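You operate a simulated robot arm through the tools that you are given. There is no shell and no other tool. Be economical: measure what you need, move in short steps, check, and stop when the job is done.

You run a simulated robot arm. Do the job below in one go: nothing can be reset, and whatever is moved stays where it is left.

Task
Put the grey meter on the pull-out shelf, slide the shelf in and lock it with both knobs. Where these are worked on the way, their far stop is far enough and under half their travel is too little: pull-out shelf.

Only the result counts: the job must be done as asked and must still hold three seconds after the hand-in. Knocking over, shifting, dropping, spilling or breaking anything else fails it.

Robot
A 7-joint arm with a two-finger parallel gripper on a trunk, on a base that drives. Base frame: it is fixed to the floor where the robot stands at the start and does not move with it; the origin is under the middle of the robot, x ahead of it, y to its left, z up. Units: m, degrees, N and s.
With the tool pointing down near the work surface it reaches from about 0.16 to 0.6 m from the robot's upright axis, wherever it stands. Its first joint turns from -166.0 to 166.0 degrees. Places, roughly: current knob [0.9, 0, 1.4]; delay knob [0.9, 0, 1.2]; latch of the rack door [0.7, 0, 0.7]; left lock knob of the pull-out shelf [0.6, 0.1, 0.8]; left lock knob of the slide-in unit [0.6, 0.1, 1.6]; left toggle of the alarm unit [0.7, 0, 1.7]; limit knob [0.9, 0, 1.7]; lock bar [0.5, 0.7, 1.4]; magnet supply switch [0.8, 0, 1.4]; output button [1, 0, 1.4]; power lever of the switch box by the rack [0.4, 0.8, 1.5]; power lever of the switch box on the left wall [2.2, -5.2, 1.6]; pull-out shelf [0.9, 0.2, 0.8]; pulse unit switch [0.8, 0, 1.2]; right lock knob of the pull-out shelf [1.1, -0.1, 0.8]; right lock knob of the slide-in unit [1.1, -0.1, 1.6]. Payload 1.57 kg.
The TCP is the grasp point between the finger pads, 0.03 m short of the fingertips. In the tool frame z runs along the fingers and y along their closing line. The gripper opens to 0.11 m. The fingers are 0.024 m wide and 0.012 m thick; the gripper's body (0.048 by 0.112 m) begins 0.078 m behind the TCP.
Orientation is that of the tool frame in the base frame, as a unit quaternion [x, y, z, w]. With the fingers straight down and closing along the base's y, the tool's x points along the base's -x, its y along +y and its z along -z.

Tools
- The arm moves only by the tool arm_command. Its argument "moves" is a list of rows, each a list of 3 entries, a list of its own where there are three numbers: the shift along the tool's x, y, z in units of 50 mm (1.0 is 50 mm), then the turn, a rotation vector about the tool's x, y, z in units of 4 degrees (1.0 is 4 degrees), then the opening, from 0 (shut) to 1 (fully open). In form: [[[tx, ty, tz], [ax, ay, az], gripper], ...]. A call has 1 to 20 rows; each row shifts and turns the commanded pose from where the row before left it, along the tool's axes as they then stand. A call with a number of a shift or a turn outside -1 to 1 is refused whole. Each row takes 0.2 s and may step no farther than 0.05 m and 8.6 degrees from the row before; otherwise, or with a gripper value out of range, the whole call is refused. Where a pose cannot be reached the arm comes as near as it can. A force on the tool above 40 N (or 10 N above the force at the start of the call, whichever is more), or a blocked arm, ends the call early, and 0.2 s more pass. Each finger travels about 0.045 m/s and halts on what it meets, pressing with about 23 N; the grip force reading is that of the motor and also rises with nothing between the fingers. The clock runs only during rows and for 0.2 s after the last one: add rows that do not move to give the fingers time. The reply holds the time, the measured pose of the TCP, the force on the tool along the base axes, the opening and the grip force, in the units named above and with some noise, with the torque about the TCP (base axes, N m) and any sound that the robot's microphone picked up.
- Cameras (640 x 400 px; columns grow to the right, rows downward): "scene" is now at [0.015, 0.2004, 1.3569]; the picture's right is [0.39, -0.92, 0.00], its down [-0.59, -0.25, -0.77] and it looks along [0.71, 0.30, -0.64] (base axes); focal length 267 px, centre (320, 200). "wrist" rides on the gripper at [0.07, 0.016, -0.141] in the tool frame; the picture's right is [-0.23, 0.97, 0.00], its down [-0.86, -0.20, -0.48] and it looks along [-0.47, -0.11, 0.88] (tool axes); focal length 222 px, centre (320, 200). There is no depth. A picture from a camera that has moved, and an enlarged one, comes with that camera's place and axes in the base frame and with its lens. The place of the scene camera against the robot may be out by one fixed shift of up to 0.018 m in any direction.
- get_image(camera): a new picture of that camera. It takes no simulated time.
- lift_body(by): slides the trunk up (or, below 0, down) by that many m; the arm and the scene camera ride with it, the base frame stays. It gives what a move gives, with no picture.
- roll_base(legs): drives the robot by 1 to 6 legs, each [ahead, turn to the left] in m and degrees, along the robot's own axes; the way and the turn of a leg run together, so that a leg with both is an arc; at most 1.5 m and 180 degrees a leg. The arm and the cameras ride along, it lands a little off, and it stops where it bumps. It gives what a move gives.
- pan_tilt(pan, tilt): turns the head with the scene camera to pan (to the left, within 155 degrees either way) and tilt (down, from -29 to 69), counted from straight ahead of the robot. It gives what a move gives.
- close_up(camera, box): a new picture of the part [left, top, right, bottom] of that camera's present view, enlarged. It takes no simulated time.
- finish_job(): hands the job in; it is judged then, once.

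Go step by step. Nothing tells you exact positions but the pictures and the camera data: compare them with the known pose of the tool, close in by small moves and look again before you grip or let go. The budget is 120 turns and 82 pictures, counting those below and the enlarged ones. Unless the task says otherwise, let go and move clear before handing in, and close with one line.

The tools are called after "Request:" as a command line: name --argument value ..., lists and objects as JSON in quotes. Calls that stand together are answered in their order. arm_command: Moves the arm, as the interface text tells. Its arguments: {"type":"object","properties":{"moves":{"type":"array"}},"required":["moves"]} The other tools are called the same way: lift_body (by) slides the trunk up or down; roll_base (legs) drives the base; pan_tilt (pan, tilt) turns the head that bears the scene camera; get_image (camera) takes a picture; close_up (camera, box) takes an enlarged picture of a part of a camera's view; finish_job () hands the job in.

At the start:

```text
time_s: 0.0
tcp_pos: [0.4803, -0.0335, 1.0201]
tcp_rot: [0.001, 1.0, -0.001, 0.0]
contact_force: [0.0, 0.2, 0.3]
ft_torque: [0.0, -0.02, 0.0]
width: 0.1101
grip_force: 0.2
trunk travel left (down, up): [-0.275, 0.315]
robot x, y, heading: [-0.0016, -0.0025, -0.1]
head pan, tilt: [22.9, 39.6]
```

scene: 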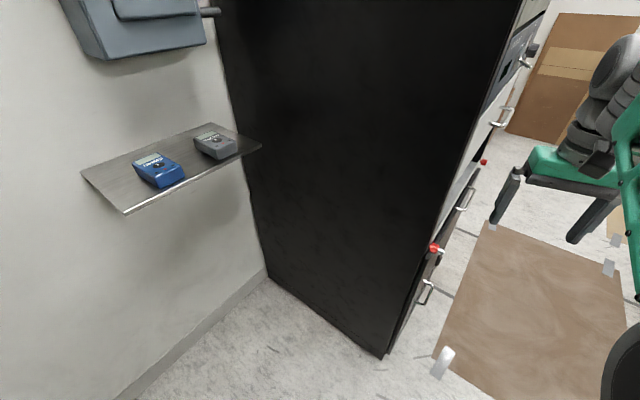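
wrist: 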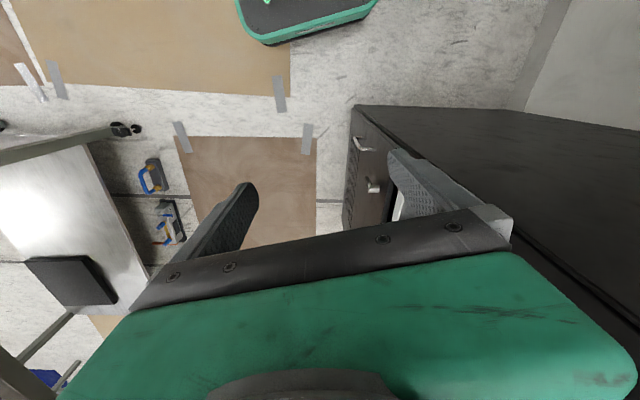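

I see the rack's black side, with a small wall shelf at the left holding a grey and a blue meter; the rack front faces right. I'll look closer at the meters and then at the front of the rack.

Request:
close_up --camera "scene" --box '[60, 100, 280, 237]'

Request:
close_up --camera "scene" --box '[360, 0, 560, 360]'

```text
2.91 times, centred on (170, 168) of scene
camera zoom: at [0.015, 0.2004, 1.3569], right [0.39, -0.92, 0.0], down [-0.59, -0.25, -0.77], along [0.71, 0.3, -0.64], focal length 776 px, centre (756, 292)
```

zoom: 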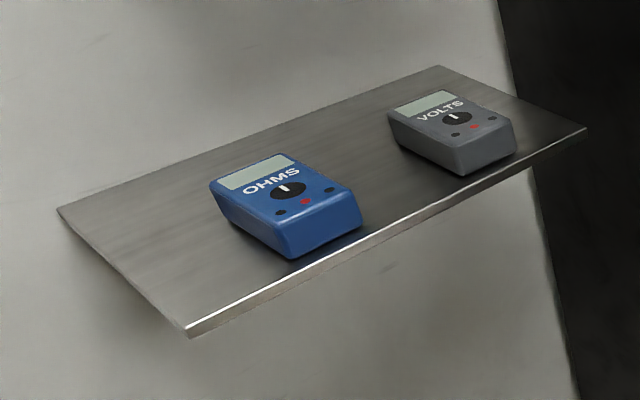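

```text
1.11 times, centred on (460, 180) of scene
camera zoom: at [0.015, 0.2004, 1.3569], right [0.39, -0.92, 0.0], down [-0.59, -0.25, -0.77], along [0.71, 0.3, -0.64], focal length 296 px, centre (164, 222)
```

zoom: 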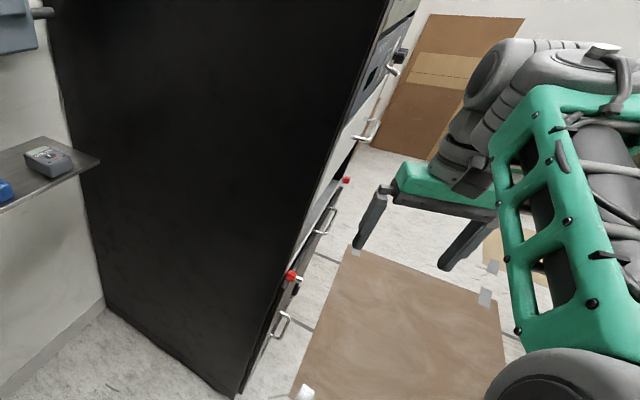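

The rack is turned about 12–20°, with its front facing −y. The grey meter sits at about (0.49, 0.69, 1.01). I'll look around for floor obstacles before I drive.

Request:
pan_tilt --pan -20 --tilt 35

Request:
get_image --camera "scene"

Request:
pan_tilt --pan -95 --tilt 40

Request:
get_image --camera "scene"

Request:
pan_tilt --pan 90 --tilt 50

Request:
get_image --camera "scene"

```text
time_s: 1.1
tcp_pos: [0.4815, -0.0328, 1.0201]
tcp_rot: [0.0, 1.0, 0.0, 0.0]
contact_force: [-0.2, -0.3, 0.3]
ft_torque: [0.02, -0.02, -0.01]
width: 0.11
grip_force: 0.0
trunk travel left (down, up): [-0.275, 0.315]
robot x, y, heading: [0.0005, -0.0016, -0.1]
head pan, tilt: [-20.0, 35.0]
```

```text
77 pictures are left
camera scene: at [0.0192, 0.1371, 1.3638], right [-0.34, -0.94, 0.0], down [-0.54, 0.2, -0.82], along [0.77, -0.28, -0.57], focal length 267 px, centre (320, 200)
```

scene: 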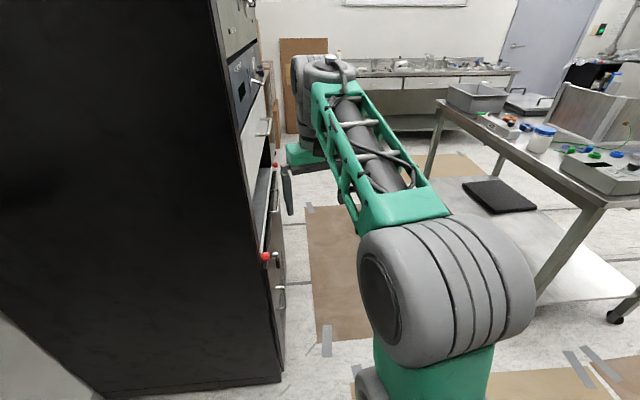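

```text
time_s: 2.6
tcp_pos: [0.4812, -0.0314, 1.0198]
tcp_rot: [0.0, 1.0, -0.001, 0.0]
contact_force: [-0.2, -0.4, 0.0]
ft_torque: [0.01, 0.0, 0.0]
width: 0.1098
grip_force: 0.0
trunk travel left (down, up): [-0.275, 0.315]
robot x, y, heading: [0.0003, -0.0028, 0.2]
head pan, tilt: [-95.0, 40.0]
```

```text
76 pictures are left
camera scene: at [-0.071, 0.0824, 1.3563], right [-1.0, 0.09, 0.0], down [0.06, 0.64, -0.77], along [-0.07, -0.76, -0.64], focal length 267 px, centre (320, 200)
```

scene: 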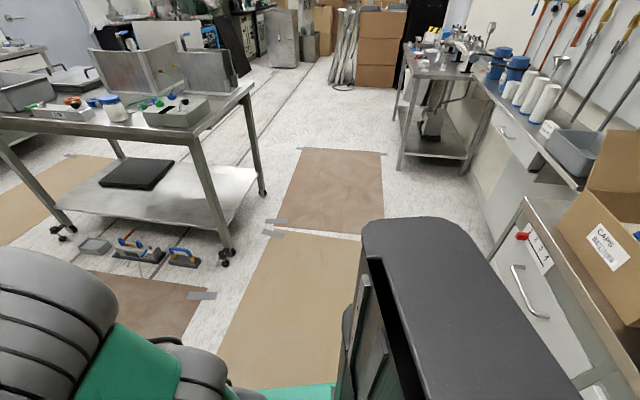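

```text
time_s: 5.3
tcp_pos: [0.4814, -0.0332, 1.0206]
tcp_rot: [0.0, 1.0, -0.001, 0.0]
contact_force: [-0.2, 0.8, 0.3]
ft_torque: [-0.01, -0.02, 0.01]
width: 0.1097
grip_force: 0.0
trunk travel left (down, up): [-0.275, 0.315]
robot x, y, heading: [0.0004, -0.0016, 0.1]
head pan, tilt: [90.0, 50.0]
```

```text
75 pictures are left
camera scene: at [-0.0636, 0.2441, 1.3421], right [1.0, 0.0, 0.0], down [0.0, -0.77, -0.64], along [0.0, 0.64, -0.77], focal length 267 px, centre (320, 200)
```

scene: 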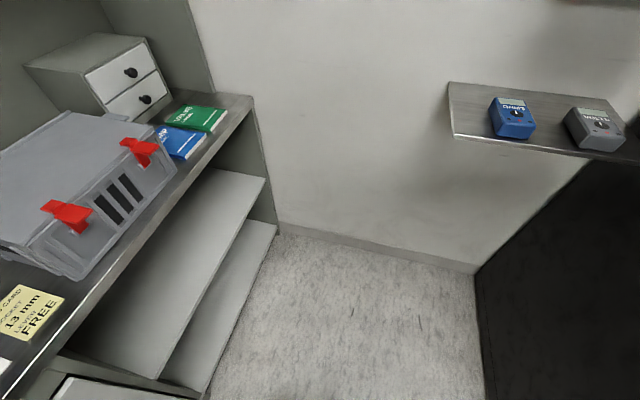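

The cart stands beyond about y = −1.0, so the corridor in front of the rack is about 1 m wide. I'll retract the arm, then drive to a spot facing the rack front.

Request:
arm_command --moves '[[[1, 0, 0], [0, 0, 0], 1], [[1, 0, 0], [0, 0, 0], 1], [[1, 0, 0], [0, 0, 0], 1], [[0.8, 0, 0], [0, 0, 0], 1], [[0, 0, 0], [0, 0, 0], 1]]'

Request:
roll_base --legs '[[0, -42], [0.85, 0]]'

Request:
pan_tilt --pan 110 --tilt 30

Request:
get_image --camera "scene"

```text
time_s: 6.5
tcp_pos: [0.2921, -0.0318, 1.0182]
tcp_rot: [-0.001, 1.0, 0.0, -0.005]
contact_force: [0.4, 0.6, 1.1]
ft_torque: [-0.01, -0.01, -0.04]
width: 0.1099
grip_force: 0.2
trunk travel left (down, up): [-0.275, 0.315]
robot x, y, heading: [-0.001, 0.0009, 0.1]
head pan, tilt: [90.0, 50.0]
```

```text
time_s: 13.0
tcp_pos: [0.8362, -0.7926, 1.0182]
tcp_rot: [0.359, 0.933, 0.002, -0.004]
contact_force: [0.5, -1.0, -0.3]
ft_torque: [0.03, -0.02, -0.03]
width: 0.11
grip_force: 0.1
trunk travel left (down, up): [-0.275, 0.315]
robot x, y, heading: [0.6423, -0.5719, -42.0]
head pan, tilt: [90.0, 50.0]
```

```text
time_s: 13.8
tcp_pos: [0.8344, -0.7936, 1.0189]
tcp_rot: [0.357, 0.934, 0.001, -0.004]
contact_force: [0.2, 0.3, 0.9]
ft_torque: [-0.01, 0.01, 0.01]
width: 0.1101
grip_force: 0.1
trunk travel left (down, up): [-0.275, 0.315]
robot x, y, heading: [0.6396, -0.5758, -42.0]
head pan, tilt: [110.0, 30.0]
```

```text
74 pictures are left
camera scene: at [0.7289, -0.3231, 1.3716], right [0.93, -0.38, 0.0], down [-0.19, -0.46, -0.87], along [0.32, 0.8, -0.5], focal length 267 px, centre (320, 200)
```

scene: 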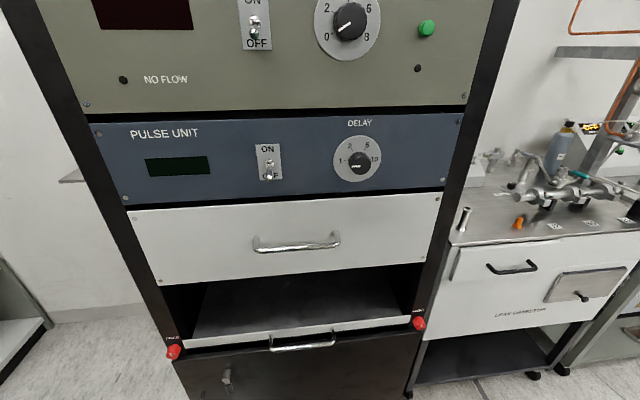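

I see the pull-out shelf low in the rack: an open bay, a horizontal bar handle and red knobs on the posts. I'll zoom in on them.

Request:
pan_tilt --pan 110 --tilt 48

Request:
close_up --camera "scene" --box '[130, 130, 450, 330]'

Request:
close_up --camera "scene" --box '[150, 180, 250, 280]'

Request:
close_up --camera "scene" --box '[350, 150, 450, 250]'

```text
time_s: 14.7
tcp_pos: [0.8348, -0.7935, 1.0187]
tcp_rot: [0.358, 0.934, 0.001, -0.003]
contact_force: [0.7, 0.2, -0.4]
ft_torque: [0.03, 0.02, -0.01]
width: 0.1102
grip_force: 0.1
trunk travel left (down, up): [-0.275, 0.315]
robot x, y, heading: [0.6417, -0.5734, -41.9]
head pan, tilt: [110.0, 48.0]
```

```text
2.00 times, centred on (290, 230) of scene
camera zoom: at [0.7245, -0.3338, 1.3449], right [0.93, -0.37, 0.0], down [-0.28, -0.69, -0.67], along [0.25, 0.62, -0.74], focal length 533 px, centre (380, 140)
```

zoom: 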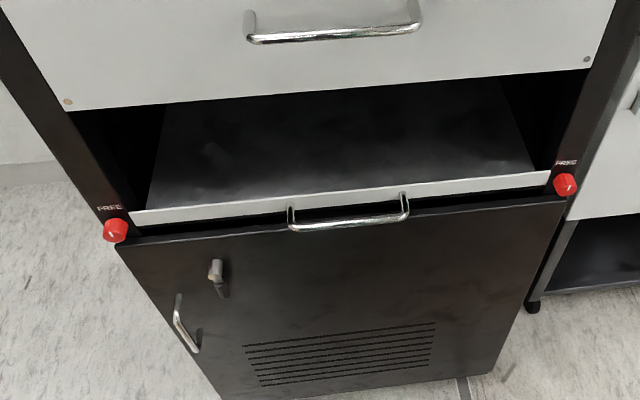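

```text
4.00 times, centred on (200, 230) of scene
camera zoom: at [0.7245, -0.3338, 1.3449], right [0.93, -0.37, 0.0], down [-0.28, -0.69, -0.67], along [0.25, 0.62, -0.74], focal length 1066 px, centre (800, 80)
```

zoom: 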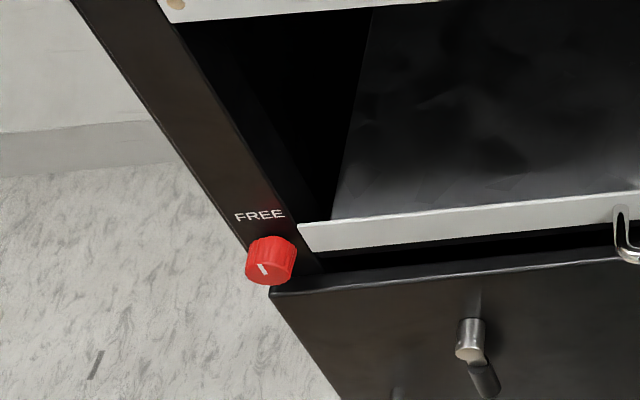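

```text
4.00 times, centred on (400, 200) of scene
camera zoom: at [0.7245, -0.3338, 1.3449], right [0.93, -0.37, 0.0], down [-0.28, -0.69, -0.67], along [0.25, 0.62, -0.74], focal length 1066 px, centre (0, 200)
```

zoom: 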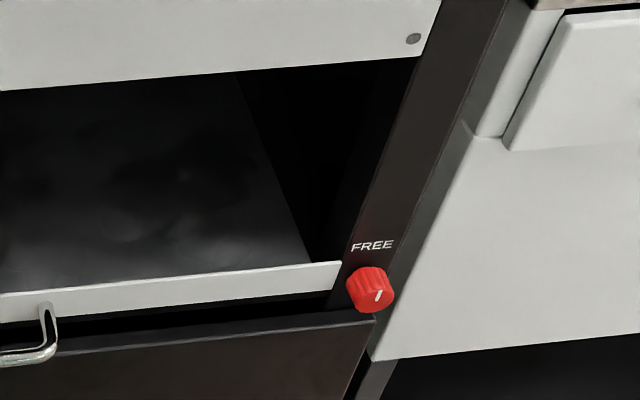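

The shelf is in and FREE is marked above each knob. The left knob is at about (0.56, 0.10, 0.806), the right at (1.10, −0.04, 0.806), and the handle at about (0.825, 0.01, 0.79), with the rack front turned about −14.5°. I'm centred in front of it, so I'll check how my folded arm sticks out before turning to face it.

Request:
pan_tilt --pan -20 --tilt 30

Request:
get_image --camera "scene"

```text
time_s: 16.8
tcp_pos: [0.8353, -0.7921, 1.0188]
tcp_rot: [0.358, 0.934, 0.001, -0.003]
contact_force: [0.4, 0.0, 0.1]
ft_torque: [-0.02, -0.03, -0.03]
width: 0.1098
grip_force: 0.1
trunk travel left (down, up): [-0.275, 0.315]
robot x, y, heading: [0.6366, -0.5739, -41.8]
head pan, tilt: [-20.0, 30.0]
```

```text
70 pictures are left
camera scene: at [0.7375, -0.4867, 1.3716], right [-0.88, -0.47, 0.0], down [-0.24, 0.44, -0.87], along [0.41, -0.76, -0.5], focal length 267 px, centre (320, 200)
```

scene: 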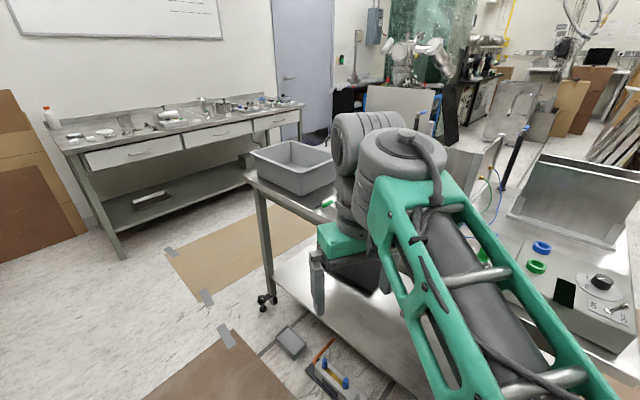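

The arm is compact, so I'll turn left to face the rack.

Request:
roll_base --legs '[[0, 117.3]]'

Request:
pan_tilt --pan 0 --tilt 45

Request:
get_image --camera "scene"

Request:
get_image --camera "wrist"

```text
time_s: 22.1
tcp_pos: [0.7461, -0.302, 1.0196]
tcp_rot: [-0.609, 0.793, -0.003, -0.003]
contact_force: [0.7, -0.6, -0.6]
ft_torque: [-0.01, 0.03, -0.01]
width: 0.1102
grip_force: 0.0
trunk travel left (down, up): [-0.275, 0.315]
robot x, y, heading: [0.6432, -0.5758, 75.0]
head pan, tilt: [-20.0, 30.0]
```

```text
time_s: 22.9
tcp_pos: [0.7452, -0.303, 1.0179]
tcp_rot: [-0.609, 0.793, -0.002, -0.003]
contact_force: [0.0, 0.6, -1.1]
ft_torque: [0.02, -0.01, 0.02]
width: 0.1102
grip_force: 0.1
trunk travel left (down, up): [-0.275, 0.315]
robot x, y, heading: [0.6386, -0.5746, 75.1]
head pan, tilt: [0.0, 45.0]
```

```text
69 pictures are left
camera scene: at [0.4923, -0.5017, 1.3491], right [0.97, -0.26, 0.0], down [-0.18, -0.68, -0.71], along [0.18, 0.68, -0.71], focal length 267 px, centre (320, 200)
```

scene: 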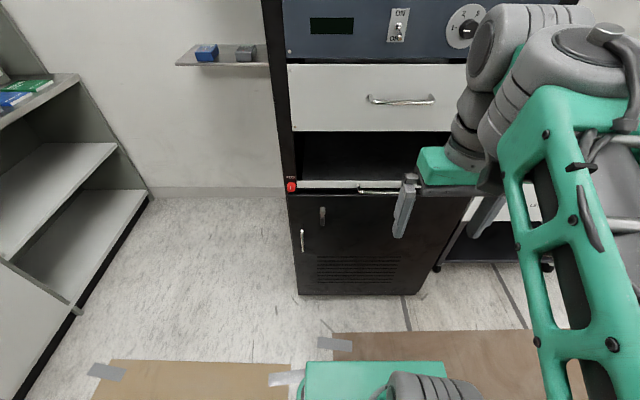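

```text
68 pictures are left
camera wrist: at [0.7121, -0.3626, 1.1605], right [-0.88, 0.47, 0.0], down [0.41, 0.78, 0.47], along [0.22, 0.41, -0.88], focal length 222 px, centre (320, 200)
```

wrist: 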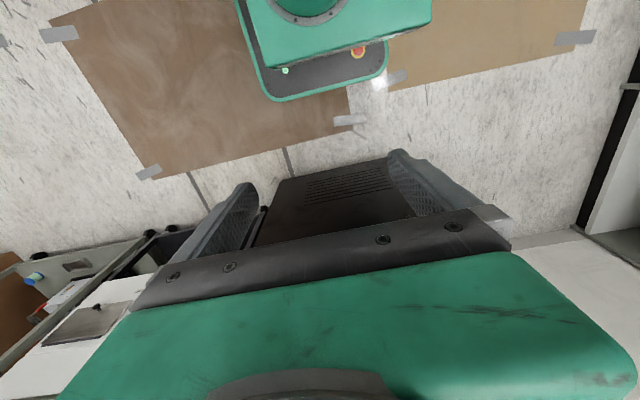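

The base is about 0.3 m long ahead of its axis, and there's a little room behind before the cart. I'll lower the trunk, then tip the tool to horizontal while reaching forward.

Request:
lift_body --by -0.18

Request:
arm_command --moves '[[[-0.18, 0, 0.03], [0, -1, 0], 1], [[-0.18, 0, 0.03], [0, -1, 0], 1], [[-0.18, 0, 0.03], [0, -1, 0], 1], [[-0.18, 0, 0.03], [0, -1, 0], 1], [[-0.18, 0, 0.03], [0, -1, 0], 1], [[-0.156, 0, 0.09], [0, -1, 0], 1], [[-0.156, 0, 0.09], [0, -1, 0], 1], [[-0.156, 0, 0.09], [0, -1, 0], 1], [[-0.156, 0, 0.09], [0, -1, 0], 1], [[-0.156, 0, 0.09], [0, -1, 0], 1], [[-0.115, 0, 0.138], [0, -1, 0], 1], [[-0.115, 0, 0.138], [0, -1, 0], 1], [[-0.115, 0, 0.138], [0, -1, 0], 1], [[-0.115, 0, 0.138], [0, -1, 0], 1], [[-0.115, 0, 0.138], [0, -1, 0], 1], [[-0.06, 0, 0.17], [0, -1, 0], 1], [[-0.06, 0, 0.17], [0, -1, 0], 1], [[-0.06, 0, 0.17], [0, -1, 0], 1], [[-0.06, 0, 0.17], [0, -1, 0], 1], [[-0.06, 0, 0.17], [0, -1, 0], 1]]'

```text
time_s: 24.9
tcp_pos: [0.747, -0.2963, 0.8349]
tcp_rot: [-0.61, 0.793, -0.004, -0.005]
contact_force: [0.1, 0.6, 0.5]
ft_torque: [-0.02, -0.01, -0.03]
width: 0.1101
grip_force: 0.0
trunk travel left (down, up): [-0.095, 0.495]
robot x, y, heading: [0.6405, -0.5766, 75.3]
head pan, tilt: [0.0, 45.0]
```

```text
time_s: 26.3
tcp_pos: [0.7717, -0.2171, 0.7635]
tcp_rot: [-0.6, 0.796, 0.04, 0.073]
contact_force: [-0.1, 1.1, -0.2]
ft_torque: [-0.03, -0.01, 0.01]
width: 0.11
grip_force: 0.1
trunk travel left (down, up): [-0.095, 0.495]
robot x, y, heading: [0.6406, -0.5769, 75.1]
head pan, tilt: [0.0, 45.0]
stopped in row 6: the arm was blocked; the commanded pose is now the measured one
```

The arm was blocked early, so I'll look at its posture.

Request:
pan_tilt --pan -25 --tilt 45

Request:
get_image --camera "scene"

```text
time_s: 27.2
tcp_pos: [0.7738, -0.2172, 0.7653]
tcp_rot: [-0.598, 0.797, 0.037, 0.07]
contact_force: [0.7, -0.7, 0.5]
ft_torque: [-0.01, -0.01, 0.0]
width: 0.1099
grip_force: 0.0
trunk travel left (down, up): [-0.095, 0.495]
robot x, y, heading: [0.6357, -0.575, 75.1]
head pan, tilt: [-25.0, 45.0]
```

```text
67 pictures are left
camera scene: at [0.5279, -0.5044, 1.1641], right [0.77, -0.64, 0.01], down [-0.46, -0.55, -0.7], along [0.45, 0.53, -0.72], focal length 267 px, centre (320, 200)
```

scene: 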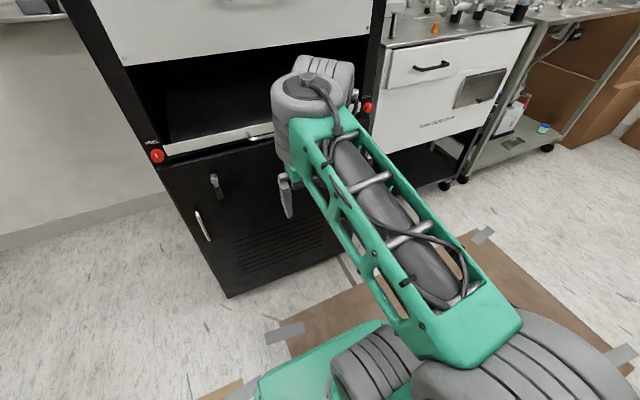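

The forearm slopes down and reaches far forward, so I'll extend and tilt in separate small steps to see what limits it.

Request:
arm_command --moves '[[[0, 0, -0.8], [0, 0, 0], 1], [[0, 0, -0.8], [0, 0, 0], 1], [[-0.5, 0, 0], [0, 0, 0], 1], [[-0.5, 0, 0], [0, 0, 0], 1], [[0, 0, 0], [0, 0, 0], 1]]'

Request:
arm_command --moves '[[[0, 0, 0], [0, -1, 0], 1], [[0, 0, 0], [0, -1, 0], 1], [[0, 0, 0], [0, -1, 0], 1], [[0, 0, 0], [0, -1, 0], 1], [[0, 0, 0], [0, -1, 0], 1], [[0, 0, 0], [0, 0, 0], 1]]'

```text
time_s: 28.4
tcp_pos: [0.7825, -0.1895, 0.8561]
tcp_rot: [-0.602, 0.793, 0.051, 0.081]
contact_force: [0.8, -0.4, 0.8]
ft_torque: [0.02, 0.0, -0.01]
width: 0.1101
grip_force: 0.1
out of reach, approached as far as the arm can: row 2, 3, 4
trunk travel left (down, up): [-0.095, 0.495]
robot x, y, heading: [0.6417, -0.574, 75.1]
head pan, tilt: [-25.0, 45.0]
```

```text
time_s: 29.8
tcp_pos: [0.7865, -0.1648, 0.8099]
tcp_rot: [-0.596, 0.786, 0.085, 0.141]
contact_force: [0.6, -0.1, 0.4]
ft_torque: [-0.01, 0.01, -0.03]
width: 0.1101
grip_force: 0.0
out of reach, approached as far as the arm can: row 3
trunk travel left (down, up): [-0.095, 0.495]
robot x, y, heading: [0.635, -0.5749, 75.3]
head pan, tilt: [-25.0, 45.0]
stopped in row 6: the arm was blocked; the commanded pose is now the measured one
```

The wrist can't tip forward in that plane. The better stance is beside the shelf with the forearm along the rack front and the tool turned to my left. I'll return the tool to down, retract, then reverse to about (0.285, −0.17) heading −14.5°.

Request:
arm_command --moves '[[[0.3, 0, -0.5], [0, 1, 0], 1], [[0.3, 0, -0.5], [0, 1, 0], 1], [[0.4, 0, -0.3], [0, 1, 0], 1], [[0.5, 0, 0], [0, 1, 0], 1], [[0.5, 0, 0], [0, 0.8, 0], 1], [[0.4, 0, 0], [0, 0, 0], 1], [[0, 0, 0], [0, 0, 0], 1]]'

Request:
roll_base --legs '[[0, -124]]'

```text
time_s: 31.4
tcp_pos: [0.7519, -0.2881, 0.7845]
tcp_rot: [-0.601, 0.799, 0.0, 0.016]
contact_force: [0.0, 0.7, 0.1]
ft_torque: [-0.01, -0.03, -0.02]
width: 0.1095
grip_force: 0.0
out of reach, approached as far as the arm can: row 2, 3, 4, 5, 6
trunk travel left (down, up): [-0.095, 0.495]
robot x, y, heading: [0.64, -0.5737, 75.6]
head pan, tilt: [-25.0, 45.0]
```

```text
time_s: 36.9
tcp_pos: [0.8164, -0.827, 0.784]
tcp_rot: [0.418, 0.908, -0.014, 0.007]
contact_force: [-0.9, -0.4, -0.6]
ft_torque: [0.0, 0.02, 0.01]
width: 0.1099
grip_force: 0.1
trunk travel left (down, up): [-0.095, 0.495]
robot x, y, heading: [0.6392, -0.5774, -48.2]
head pan, tilt: [-25.0, 45.0]
```

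The arm works near its ceiling with the trunk low, so I'll raise the trunk and drive back to the side stance.

Request:
lift_body --by 0.25

Request:
roll_base --legs '[[-0.53, 0], [0, 33.7]]'

Request:
pan_tilt --pan 10 --tilt 45

Request:
get_image --camera "scene"

```text
time_s: 39.5
tcp_pos: [0.8165, -0.8253, 1.0341]
tcp_rot: [0.419, 0.908, -0.014, 0.007]
contact_force: [-0.5, 0.1, -0.3]
ft_torque: [0.0, 0.03, 0.0]
width: 0.1101
grip_force: 0.0
trunk travel left (down, up): [-0.345, 0.245]
robot x, y, heading: [0.6398, -0.5708, -48.3]
head pan, tilt: [-25.0, 45.0]
```

```text
time_s: 44.2
tcp_pos: [0.5742, -0.2879, 1.035]
tcp_rot: [0.14, 0.99, -0.011, 0.01]
contact_force: [0.3, -0.3, 0.4]
ft_torque: [0.01, 0.01, -0.01]
width: 0.1099
grip_force: 0.1
trunk travel left (down, up): [-0.345, 0.245]
robot x, y, heading: [0.2895, -0.1795, -15.0]
head pan, tilt: [-25.0, 45.0]
```

```text
time_s: 45.2
tcp_pos: [0.5757, -0.2882, 1.0357]
tcp_rot: [0.139, 0.99, -0.01, 0.011]
contact_force: [0.0, -0.7, 0.2]
ft_torque: [0.03, 0.0, 0.01]
width: 0.1101
grip_force: 0.1
trunk travel left (down, up): [-0.345, 0.245]
robot x, y, heading: [0.2881, -0.1773, -14.9]
head pan, tilt: [10.0, 45.0]
```

```text
66 pictures are left
camera scene: at [0.3475, -0.006, 1.419], right [-0.09, -1.0, 0.0], down [-0.7, 0.06, -0.71], along [0.7, -0.06, -0.71], focal length 267 px, centre (320, 200)
```

scene: 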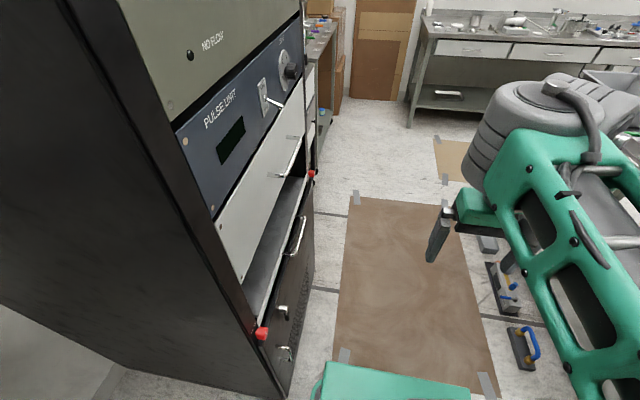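

Good view. First lower and extend with the tool down, then roll the tool so the fingers point to my left, toward the rack.

Request:
arm_command --moves '[[[-0.5, 0, 0.7], [0, 0, 0], 1], [[-0.5, 0, 0.7], [0, 0, 0], 1], [[-0.5, 0, 0.7], [0, 0, 0], 1], [[-0.5, 0, 0.7], [0, 0, 0], 1], [[-0.4, 0, 0.5], [0, 0, 0], 1], [[0, 0, 0], [0, 0, 0], 1]]'

Request:
arm_command --moves '[[[-0.05, 0, 0], [-1, 0, 0], 1], [[-0.05, 0, 0], [-1, 0, 0], 1], [[-0.05, 0, 0], [-1, 0, 0], 1], [[-0.05, 0, 0], [-1, 0, 0], 1], [[-0.05, 0, 0], [-1, 0, 0], 1], [[-0.05, 0, 0], [-1, 0, 0], 1], [[-0.05, 0, 0], [-1, 0, 0], 1], [[-0.05, 0, 0], [-1, 0, 0], 1], [[-0.05, 0, 0], [-1, 0, 0], 1], [[-0.05, 0, 0], [-1, 0, 0], 1], [[0, 0, 0], [0, 0, 0], 1]]'

```text
time_s: 46.6
tcp_pos: [0.6931, -0.3266, 0.8724]
tcp_rot: [0.139, 0.99, -0.011, 0.01]
contact_force: [-0.1, 0.8, -1.7]
ft_torque: [-0.02, -0.02, 0.01]
width: 0.1098
grip_force: 0.1
trunk travel left (down, up): [-0.345, 0.245]
robot x, y, heading: [0.288, -0.1758, -14.9]
head pan, tilt: [10.0, 45.0]
```

```text
time_s: 49.0
tcp_pos: [0.7178, -0.3338, 0.8744]
tcp_rot: [0.127, 0.934, 0.328, 0.057]
contact_force: [0.0, -0.7, 0.4]
ft_torque: [0.0, 0.02, -0.05]
width: 0.1098
grip_force: 0.0
trunk travel left (down, up): [-0.345, 0.245]
robot x, y, heading: [0.2878, -0.1779, -14.8]
head pan, tilt: [10.0, 45.0]
```

That works, so I'll continue the roll to horizontal.

Request:
arm_command --moves '[[[0, 0, 0], [-1, 0, 0], 1], [[0, 0, 0], [-1, 0, 0], 1], [[0, 0, 0], [-1, 0, 0], 1], [[0, 0, 0], [-1, 0, 0], 1], [[0, 0, 0], [-1, 0, 0], 1], [[0, 0, 0], [-1, 0, 0], 1], [[0, 0, 0], [-1, 0, 0], 1], [[0, 0, 0], [-1, 0, 0], 1], [[0, 0, 0], [-1, 0, 0], 1], [[0, 0, 0], [-1, 0, 0], 1], [[0, 0, 0], [-1, 0, 0], 1], [[0, 0, 0], [-1, 0, 0], 1], [[0, 0, 0], [-0.5, 0, 0], 1], [[0, 0, 0], [0, 0, 0], 1]]'

Request:
get_image --camera "wrist"

Request:
get_image --camera "scene"

```text
time_s: 52.0
tcp_pos: [0.7014, -0.2862, 0.8172]
tcp_rot: [0.112, 0.843, 0.52, 0.083]
contact_force: [-0.1, -0.2, 0.1]
ft_torque: [-0.03, 0.01, -0.01]
width: 0.1099
grip_force: 0.0
out of reach, approached as far as the arm can: row 3, 4, 5, 6, 7, 8, 9, 10, 11, 12, 13
trunk travel left (down, up): [-0.345, 0.245]
robot x, y, heading: [0.29, -0.1754, -15.0]
head pan, tilt: [10.0, 45.0]
```

```text
65 pictures are left
camera wrist: at [0.5984, -0.381, 0.8932], right [0.32, 0.36, 0.88], down [0.68, -0.73, 0.06], along [0.66, 0.58, -0.48], focal length 222 px, centre (320, 200)
```

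wrist: 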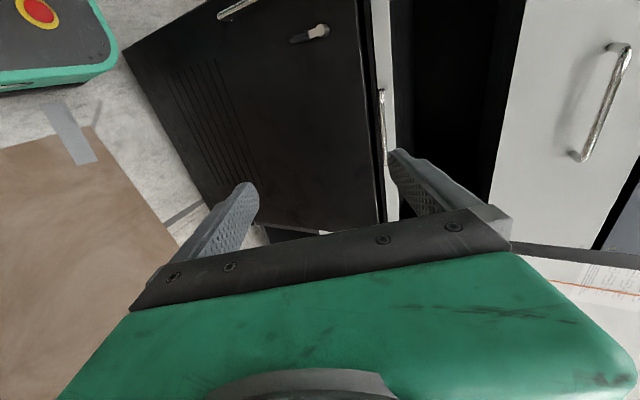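

```text
64 pictures are left
camera scene: at [0.3475, -0.0061, 1.419], right [-0.09, -1.0, 0.0], down [-0.7, 0.06, -0.71], along [0.7, -0.06, -0.71], focal length 267 px, centre (320, 200)
```

scene: 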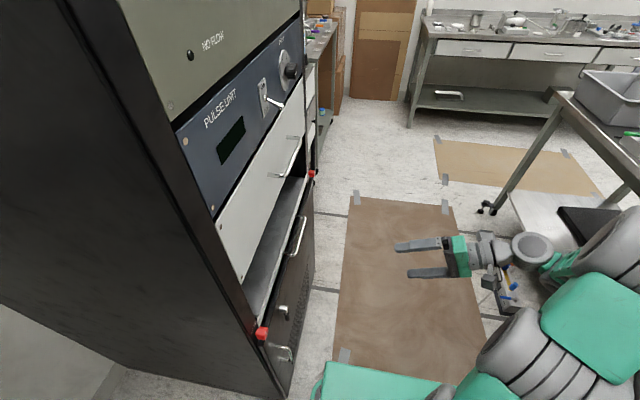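

It stalled at about 64° because the hand is too far to the right. I'll shift left toward the shelf, then finish the roll.

Request:
arm_command --moves '[[[0, 0.3, 0.6], [0, 0, 0], 1], [[0, 0.3, 0.6], [0, 0, 0], 1], [[0, 0.3, 0.6], [0, 0, 0], 1], [[0, 0.3, 0.6], [0, 0, 0], 1], [[0, 0, 0], [0, 0, 0], 1]]'

Request:
arm_command --moves '[[[0, 0, 0], [-1, 0, 0], 1], [[0, 0, 0], [-1, 0, 0], 1], [[0, 0, 0], [-1, 0, 0], 1], [[0, 0, 0], [-1, 0, 0], 1], [[0, 0, 0], [-1, 0, 0], 1], [[0, 0, 0], [-1, 0, 0], 1], [[0, 0, 0], [-0.5, 0, 0], 1], [[0, 0, 0], [0, 0, 0], 1]]'

```text
time_s: 53.2
tcp_pos: [0.7379, -0.157, 0.8166]
tcp_rot: [0.112, 0.842, 0.521, 0.083]
contact_force: [0.6, 0.8, 0.6]
ft_torque: [-0.01, 0.02, -0.01]
width: 0.1099
grip_force: 0.1
trunk travel left (down, up): [-0.345, 0.245]
robot x, y, heading: [0.2883, -0.1751, -14.9]
head pan, tilt: [10.0, 45.0]
```

```text
time_s: 55.0
tcp_pos: [0.7076, -0.1305, 0.7868]
tcp_rot: [0.098, 0.751, 0.645, 0.101]
contact_force: [0.0, -0.7, -0.2]
ft_torque: [0.0, -0.03, 0.0]
width: 0.1101
grip_force: 0.0
out of reach, approached as far as the arm can: row 4, 5, 6, 7
trunk travel left (down, up): [-0.345, 0.245]
robot x, y, heading: [0.2889, -0.1789, -15.0]
head pan, tilt: [10.0, 45.0]
```

The tool is now within about 9° of horizontal, which is good enough. I'll shift along the rack toward the handle and look.

Request:
arm_command --moves '[[[-0.7, 0, 0], [0, 0, 0], 1], [[-0.7, 0, 0], [0, 0, 0], 1], [[0, 0, 0], [0, 0, 0], 1]]'

Request:
get_image --camera "wrist"

Request:
close_up --camera "scene" --box '[220, 140, 460, 380]'

```text
time_s: 55.8
tcp_pos: [0.7142, -0.1275, 0.7831]
tcp_rot: [0.097, 0.751, 0.645, 0.1]
contact_force: [-0.3, 0.0, 0.0]
ft_torque: [0.02, -0.01, 0.02]
width: 0.1099
grip_force: 0.0
out of reach, approached as far as the arm can: row 1, 2
trunk travel left (down, up): [-0.345, 0.245]
robot x, y, heading: [0.2934, -0.1744, -15.1]
head pan, tilt: [10.0, 45.0]
```

```text
63 pictures are left
camera wrist: at [0.607, -0.2396, 0.8178], right [0.24, 0.08, 0.97], down [0.69, -0.72, -0.11], along [0.69, 0.69, -0.23], focal length 222 px, centre (320, 200)
```

wrist: 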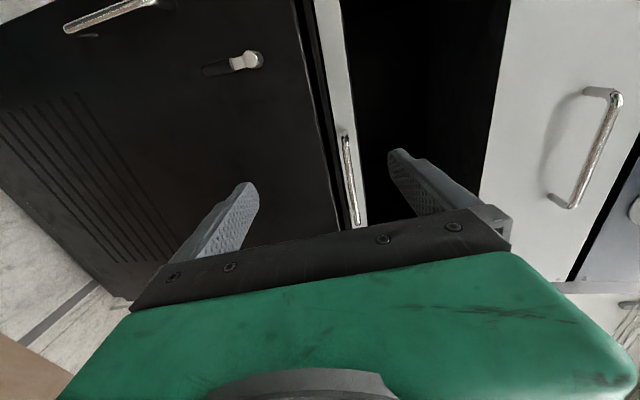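

```text
1.67 times, centred on (340, 260) of scene
camera zoom: at [0.3474, -0.006, 1.419], right [-0.09, -1.0, 0.0], down [-0.7, 0.06, -0.71], along [0.7, -0.06, -0.71], focal length 444 px, centre (287, 100)
```

zoom: 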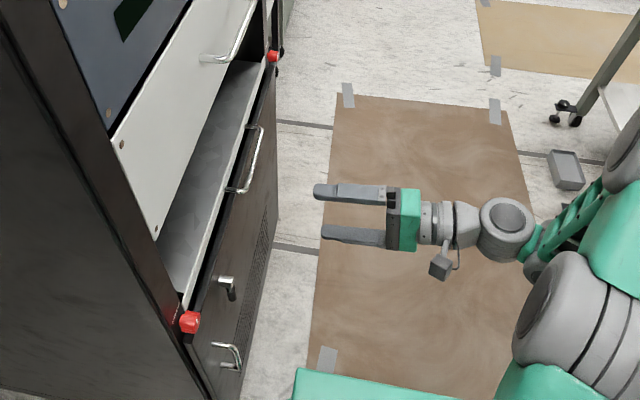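

The handle bar runs from (0.755, 0.018) to (0.895, −0.018) at z≈0.791. I'll roll the base 0.08 m forward so the hand lines up with its middle.

Request:
roll_base --legs '[[0.08, 0]]'

Request:
arm_command --moves '[[[0, 0.3, 0.6], [0, 0, 0], 1], [[0, 0.3, 0.6], [0, 0, 0], 1], [[0, 0, 0.5], [0, 0, 0], 1], [[0, 0, 0], [0, 0, 0], 1]]'

Request:
get_image --camera "wrist"

Request:
close_up --camera "scene" --box '[220, 140, 460, 380]'

```text
time_s: 56.9
tcp_pos: [0.7917, -0.1484, 0.7835]
tcp_rot: [0.098, 0.751, 0.645, 0.1]
contact_force: [0.7, 0.1, 0.0]
ft_torque: [-0.01, 0.01, -0.04]
width: 0.11
grip_force: 0.1
trunk travel left (down, up): [-0.345, 0.245]
robot x, y, heading: [0.3656, -0.1983, -14.7]
head pan, tilt: [10.0, 45.0]
```

```text
time_s: 57.9
tcp_pos: [0.8156, -0.0625, 0.7989]
tcp_rot: [0.098, 0.751, 0.645, 0.101]
contact_force: [0.1, 0.5, -0.2]
ft_torque: [-0.02, -0.01, -0.03]
width: 0.1097
grip_force: 0.0
trunk travel left (down, up): [-0.345, 0.245]
robot x, y, heading: [0.3675, -0.1983, -14.8]
head pan, tilt: [10.0, 45.0]
```

```text
61 pictures are left
camera wrist: at [0.7095, -0.1749, 0.8344], right [0.23, 0.08, 0.97], down [0.69, -0.72, -0.11], along [0.69, 0.69, -0.23], focal length 222 px, centre (320, 200)
```

wrist: 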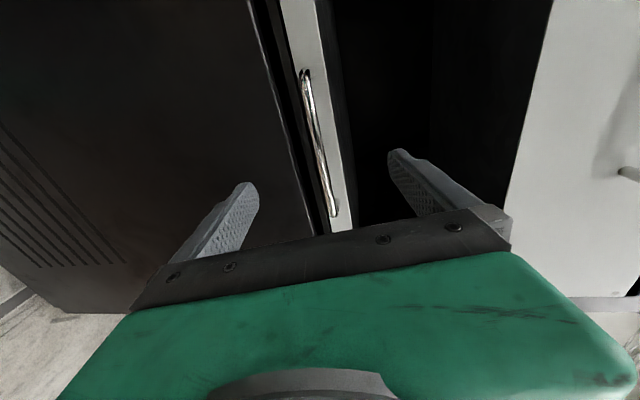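

```text
1.67 times, centred on (340, 260) of scene
camera zoom: at [0.4258, -0.0266, 1.419], right [-0.09, -1.0, 0.0], down [-0.7, 0.06, -0.71], along [0.7, -0.06, -0.71], focal length 444 px, centre (287, 100)
```

zoom: 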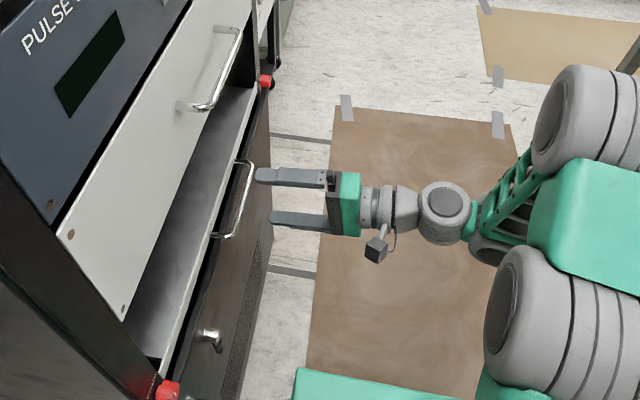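

The bar is 0.062 m ahead, centred between the fingers. I'll advance 0.05 m and close.

Request:
arm_command --moves '[[[0, 0, 0.5], [0, 0, 0], 1], [[0, 0, 0.5], [0, 0, 0], 1], [[0, 0, 0], [0, 0, 0], 1]]'

Request:
arm_command --moves '[[[0, 0, 0], [0, 0, 0], 0], [[0, 0, 0], [0, 0, 0], 0], [[0, 0, 0], [0, 0, 0], 0], [[0, 0, 0], [0, 0, 0], 0], [[0, 0, 0], [0, 0, 0], 0], [[0, 0, 0], [0, 0, 0], 0], [[0, 0, 0], [0, 0, 0], 0]]'

Request:
get_image --camera "wrist"

```text
time_s: 58.7
tcp_pos: [0.829, -0.0164, 0.7913]
tcp_rot: [0.098, 0.751, 0.645, 0.1]
contact_force: [0.6, 1.0, 0.8]
ft_torque: [-0.01, -0.01, 0.0]
width: 0.1102
grip_force: 0.0
trunk travel left (down, up): [-0.345, 0.245]
robot x, y, heading: [0.3674, -0.197, -14.8]
head pan, tilt: [10.0, 45.0]
```

```text
time_s: 60.3
tcp_pos: [0.83, -0.0154, 0.7936]
tcp_rot: [0.098, 0.75, 0.646, 0.101]
contact_force: [1.3, 0.3, 16.6]
ft_torque: [0.3, 0.59, 0.24]
width: 0.01
grip_force: 24.8
trunk travel left (down, up): [-0.345, 0.245]
robot x, y, heading: [0.365, -0.1966, -14.8]
head pan, tilt: [10.0, 45.0]
```

```text
59 pictures are left
camera wrist: at [0.7236, -0.1279, 0.8284], right [0.23, 0.08, 0.97], down [0.69, -0.72, -0.11], along [0.69, 0.69, -0.22], focal length 222 px, centre (320, 200)
```

wrist: 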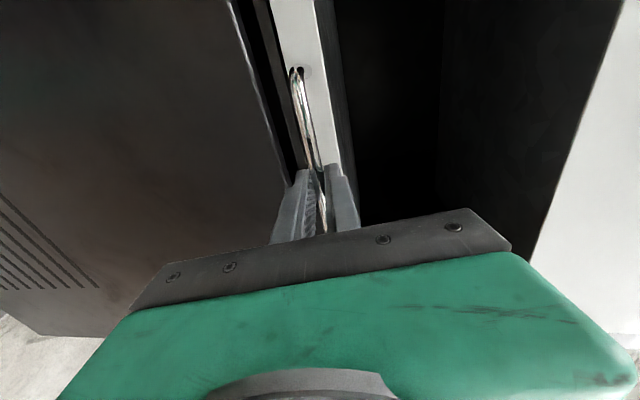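

The bar is gripped. I'll pull the shelf straight out in small steps.

Request:
arm_command --moves '[[[0, 0.05, 0], [0, 0, 0], 0], [[0, -0.06, -0.4], [0, 0, 0], 0], [[0, -0.06, -0.4], [0, 0, 0], 0], [[0, -0.06, -0.4], [0, 0, 0], 0], [[0, 0, 0], [0, 0, 0], 0]]'

Request:
get_image --camera "scene"

```text
time_s: 61.5
tcp_pos: [0.8137, -0.0743, 0.7942]
tcp_rot: [0.098, 0.751, 0.645, 0.101]
contact_force: [7.9, -3.4, -4.0]
ft_torque: [0.08, 0.51, -0.94]
width: 0.0102
grip_force: 27.5
trunk travel left (down, up): [-0.345, 0.245]
robot x, y, heading: [0.3649, -0.1939, -15.0]
head pan, tilt: [10.0, 45.0]
```

```text
58 pictures are left
camera scene: at [0.4269, -0.027, 1.4188], right [-0.09, -1.0, 0.0], down [-0.71, 0.06, -0.71], along [0.7, -0.06, -0.71], focal length 267 px, centre (320, 200)
```

scene: 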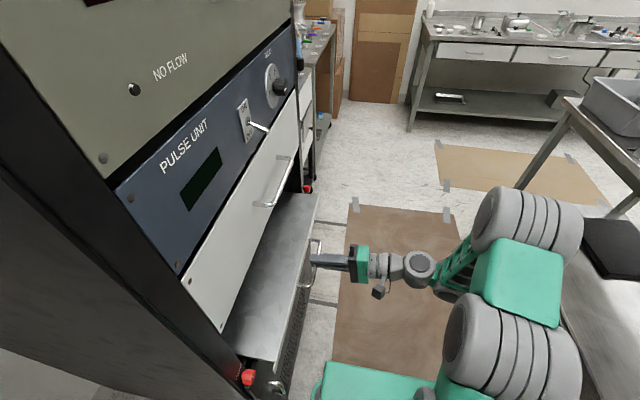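

The shelf slides. I'll continue pulling toward its far stop.

Request:
arm_command --moves '[[[-0.03, -0.06, -0.4], [0, 0, 0], 0], [[-0.03, -0.06, -0.4], [0, 0, 0], 0], [[0, -0.06, -0.4], [0, 0, 0], 0], [[0, -0.06, -0.4], [0, 0, 0], 0], [[0, -0.06, -0.4], [0, 0, 0], 0], [[0, -0.06, -0.4], [0, 0, 0], 0], [[0, 0, 0], [0, 0, 0], 0]]'

```text
time_s: 62.5
tcp_pos: [0.7884, -0.1496, 0.7933]
tcp_rot: [0.096, 0.748, 0.648, 0.108]
contact_force: [0.6, 0.8, 9.9]
ft_torque: [0.26, 0.57, -0.86]
width: 0.0104
grip_force: 28.2
out of reach, approached as far as the arm can: row 3, 4, 5
trunk travel left (down, up): [-0.345, 0.245]
robot x, y, heading: [0.3657, -0.1999, -15.0]
head pan, tilt: [10.0, 45.0]
stopped in row 5: the force on the tool passed its limit (the readings are from after the stop); the commanded pose is now the measured one
```

The arm is out of reach that way after about 0.14 m. The shelf is now far enough out to grip the bar with the tool pointing down, so I'll let go, back off while rolling the tool down, and re-grip.

Request:
arm_command --moves '[[[0, 0, 0], [0, 0, 0], 1], [[0, 0, 0], [0, 0, 0], 1], [[0, 0, 0], [0, 0, 0], 1], [[0, 0, 0], [0, 0, 0], 1], [[0, 0, 0], [0, 0, 0], 1], [[0, 0, 0], [0, 0, 0], 1]]'

Request:
arm_command --moves '[[[0, 0, -0.3], [1, 0, 0], 1], [[0, 0, -0.3], [1, 0, 0], 1], [[0, 0, -0.3], [1, 0, 0], 1], [[0, 0, -0.3], [1, 0, 0], 1], [[0, 0, -0.3], [1, 0, 0], 1], [[0, 0, -0.3], [1, 0, 0], 1], [[0, 0, -0.2], [1, 0, 0], 1], [[0, 0, -0.2], [1, 0, 0], 1], [[0, 0, -0.2], [1, 0, 0], 1], [[0, 0, -0.2], [1, 0, 0], 1], [[0, 0, 0], [0, 0, 0], 1]]'

Request:
get_image --camera "scene"

```text
time_s: 64.0
tcp_pos: [0.7881, -0.1496, 0.7921]
tcp_rot: [0.095, 0.748, 0.648, 0.106]
contact_force: [0.4, 0.9, 0.1]
ft_torque: [0.01, 0.01, 0.01]
width: 0.1099
grip_force: 0.0
trunk travel left (down, up): [-0.345, 0.245]
robot x, y, heading: [0.3658, -0.1963, -15.4]
head pan, tilt: [10.0, 45.0]
```

```text
time_s: 66.3
tcp_pos: [0.7541, -0.26, 0.845]
tcp_rot: [0.126, 0.925, 0.352, 0.067]
contact_force: [0.5, -1.3, 0.5]
ft_torque: [0.01, 0.0, 0.02]
width: 0.1102
grip_force: 0.1
trunk travel left (down, up): [-0.345, 0.245]
robot x, y, heading: [0.366, -0.201, -14.8]
head pan, tilt: [10.0, 45.0]
```

```text
57 pictures are left
camera scene: at [0.426, -0.0268, 1.419], right [-0.09, -1.0, 0.0], down [-0.7, 0.06, -0.71], along [0.7, -0.06, -0.71], focal length 267 px, centre (320, 200)
```

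scene: 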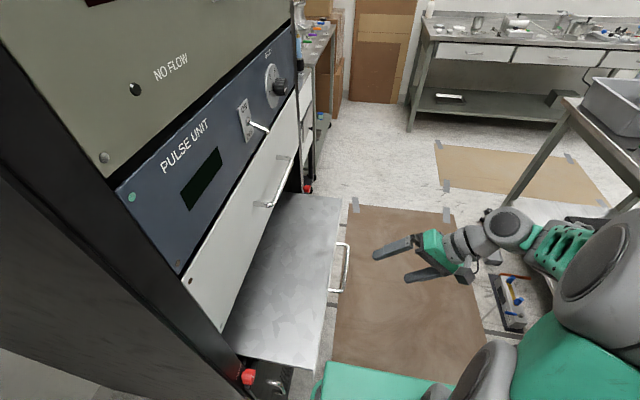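

Continue rolling the tool down and rise above the bar.

Request:
arm_command --moves '[[[0, 0, -0.1], [1, 0, 0], 1], [[0, 0, -0.1], [1, 0, 0], 1], [[0, 0, -0.1], [1, 0, 0], 1], [[0, 0, -0.1], [1, 0, 0], 1], [[0, 0, -0.1], [1, 0, 0], 1], [[0, 0, -0.1], [1, 0, 0], 1], [[0, 0, -0.1], [1, 0, 0], 1], [[0, 0, -0.1], [1, 0, 0], 1], [[0, 0, -0.1], [1, 0, 0], 1], [[0, 0, -0.1], [1, 0, 0], 1], [[0, 0, 0], [0.5, 0, 0], 1], [[0, 0, 0], [0, 0, 0], 1]]'

```text
time_s: 69.0
tcp_pos: [0.7466, -0.2796, 0.889]
tcp_rot: [0.141, 0.99, -0.003, 0.017]
contact_force: [-0.3, 0.4, 0.0]
ft_torque: [-0.02, 0.02, -0.02]
width: 0.1097
grip_force: 0.0
trunk travel left (down, up): [-0.345, 0.245]
robot x, y, heading: [0.3672, -0.1948, -15.1]
head pan, tilt: [10.0, 45.0]
```

Move over the bar with a narrow opening, then look.

Request:
arm_command --moves '[[[0, 1, 0], [0, 0, 0], 0.27], [[0, 1, 0], [0, 0, 0], 0.27], [[0, 0.9, 0], [0, 0, 0], 0.27], [[0, 0, 0], [0, 0, 0.4], 0.27], [[0, 0, 0], [0, 0, 0], 0.27], [[0, 0, 0], [0, 0, 0], 0.27]]'

Request:
get_image --camera "wrist"

Request:
close_up --camera "scene" --box '[220, 180, 440, 380]'

```text
time_s: 70.3
tcp_pos: [0.7887, -0.1403, 0.889]
tcp_rot: [0.156, 0.988, -0.003, 0.017]
contact_force: [0.4, -0.1, -0.5]
ft_torque: [0.04, 0.01, -0.04]
width: 0.0296
grip_force: 0.0
trunk travel left (down, up): [-0.345, 0.245]
robot x, y, heading: [0.3663, -0.2012, -14.9]
head pan, tilt: [10.0, 45.0]
```

```text
56 pictures are left
camera wrist: at [0.7217, -0.1005, 1.0283], right [0.52, 0.86, 0.01], down [0.74, -0.45, 0.51], along [0.44, -0.26, -0.86], focal length 222 px, centre (320, 200)
```

wrist: 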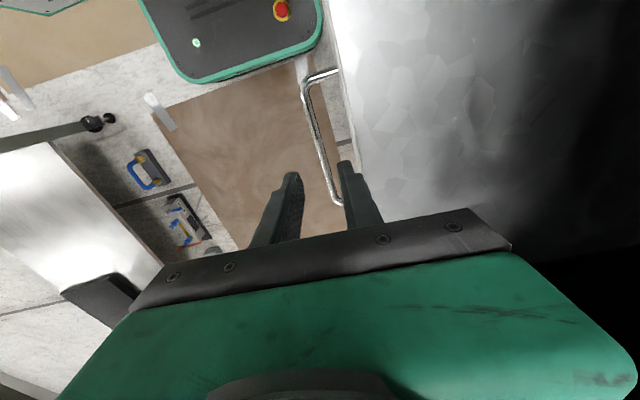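

```text
2.00 times, centred on (330, 280) of scene
camera zoom: at [0.4261, -0.0269, 1.419], right [-0.09, -1.0, 0.0], down [-0.7, 0.06, -0.71], along [0.7, -0.06, -0.71], focal length 533 px, centre (300, 40)
```

zoom: 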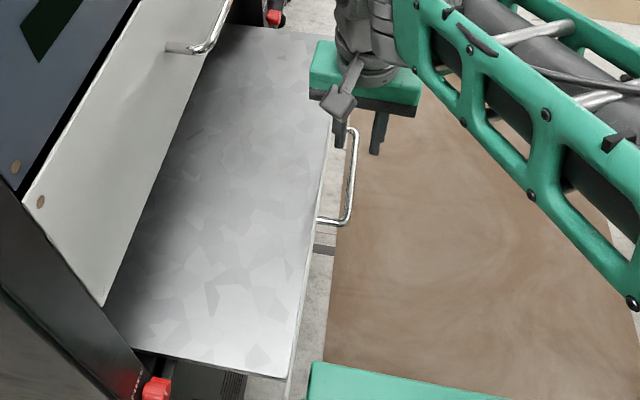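

The bar sits between the fingers, with about 0.035 m of gap behind it. I'll correct the yaw and a few mm, go down and close.

Request:
arm_command --moves '[[[0, 0.1, 0], [0, 0, -0.9], 0.27], [[0, 0, 0.5], [0, 0, 0], 0.27], [[0, 0, 0.5], [0, 0, 0], 0.27], [[0, 0, 0.4], [0, 0, 0], 0.27], [[0, 0, 0.4], [0, 0, 0], 0.27], [[0, 0, 0], [0, 0, 0], 0.27]]'

Request:
arm_command --moves '[[[0, 0, 0], [0, 0, 0], 0], [[0, 0, 0], [0, 0, 0], 0], [[0, 0, 0], [0, 0, 0], 0]]'

Request:
get_image --camera "wrist"

```text
time_s: 71.8
tcp_pos: [0.7921, -0.1361, 0.798]
tcp_rot: [0.124, 0.992, -0.003, 0.017]
contact_force: [-0.2, 0.5, -0.6]
ft_torque: [0.01, 0.01, 0.0]
width: 0.0294
grip_force: 0.1
trunk travel left (down, up): [-0.345, 0.245]
robot x, y, heading: [0.3667, -0.1976, -15.1]
head pan, tilt: [10.0, 45.0]
```

```text
time_s: 72.5
tcp_pos: [0.7921, -0.1364, 0.7981]
tcp_rot: [0.124, 0.992, -0.003, 0.018]
contact_force: [-0.3, 1.4, -0.6]
ft_torque: [-0.01, -0.11, -0.68]
width: 0.0098
grip_force: 27.7
trunk travel left (down, up): [-0.345, 0.245]
robot x, y, heading: [0.3661, -0.2014, -14.8]
head pan, tilt: [10.0, 45.0]
```

```text
54 pictures are left
camera wrist: at [0.7238, -0.1009, 0.938], right [0.46, 0.89, 0.01], down [0.76, -0.4, 0.51], along [0.45, -0.23, -0.86], focal length 222 px, centre (320, 200)
```

wrist: 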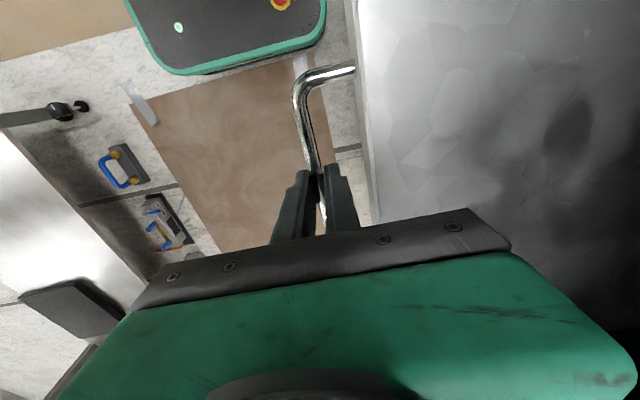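

Gripped. I'll pull along −y of the tool until it stops.

Request:
arm_command --moves '[[[0, -0.4, 0], [0, 0, 0], 0], [[0, -0.4, 0], [0, 0, 0], 0], [[0, -0.4, 0], [0, 0, 0], 0], [[0, -0.4, 0], [0, 0, 0], 0], [[0, -0.4, 0], [0, 0, 0], 0], [[0, -0.4, 0], [0, 0, 0], 0], [[0, 0, 0], [0, 0, 0], 0]]'

Request:
get_image --camera "scene"

```text
time_s: 74.2
tcp_pos: [0.7608, -0.2528, 0.7986]
tcp_rot: [0.125, 0.992, -0.003, 0.016]
contact_force: [-4.3, 1.3, 0.1]
ft_torque: [-0.01, 0.02, -0.68]
width: 0.0096
grip_force: 27.8
trunk travel left (down, up): [-0.345, 0.245]
robot x, y, heading: [0.3671, -0.2014, -15.2]
head pan, tilt: [10.0, 45.0]
```

```text
53 pictures are left
camera scene: at [0.4257, -0.0269, 1.419], right [-0.09, -1.0, 0.0], down [-0.7, 0.06, -0.71], along [0.7, -0.06, -0.71], focal length 267 px, centre (320, 200)
```

scene: 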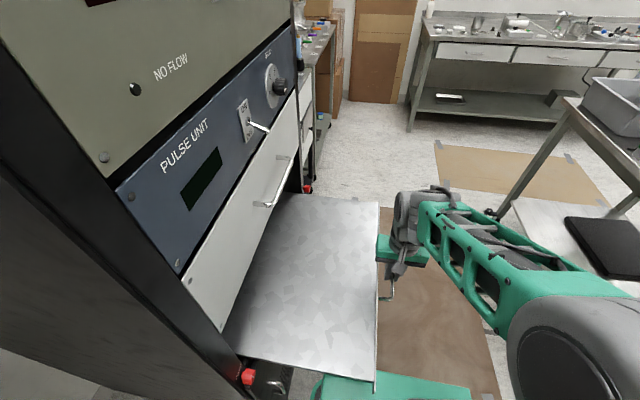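

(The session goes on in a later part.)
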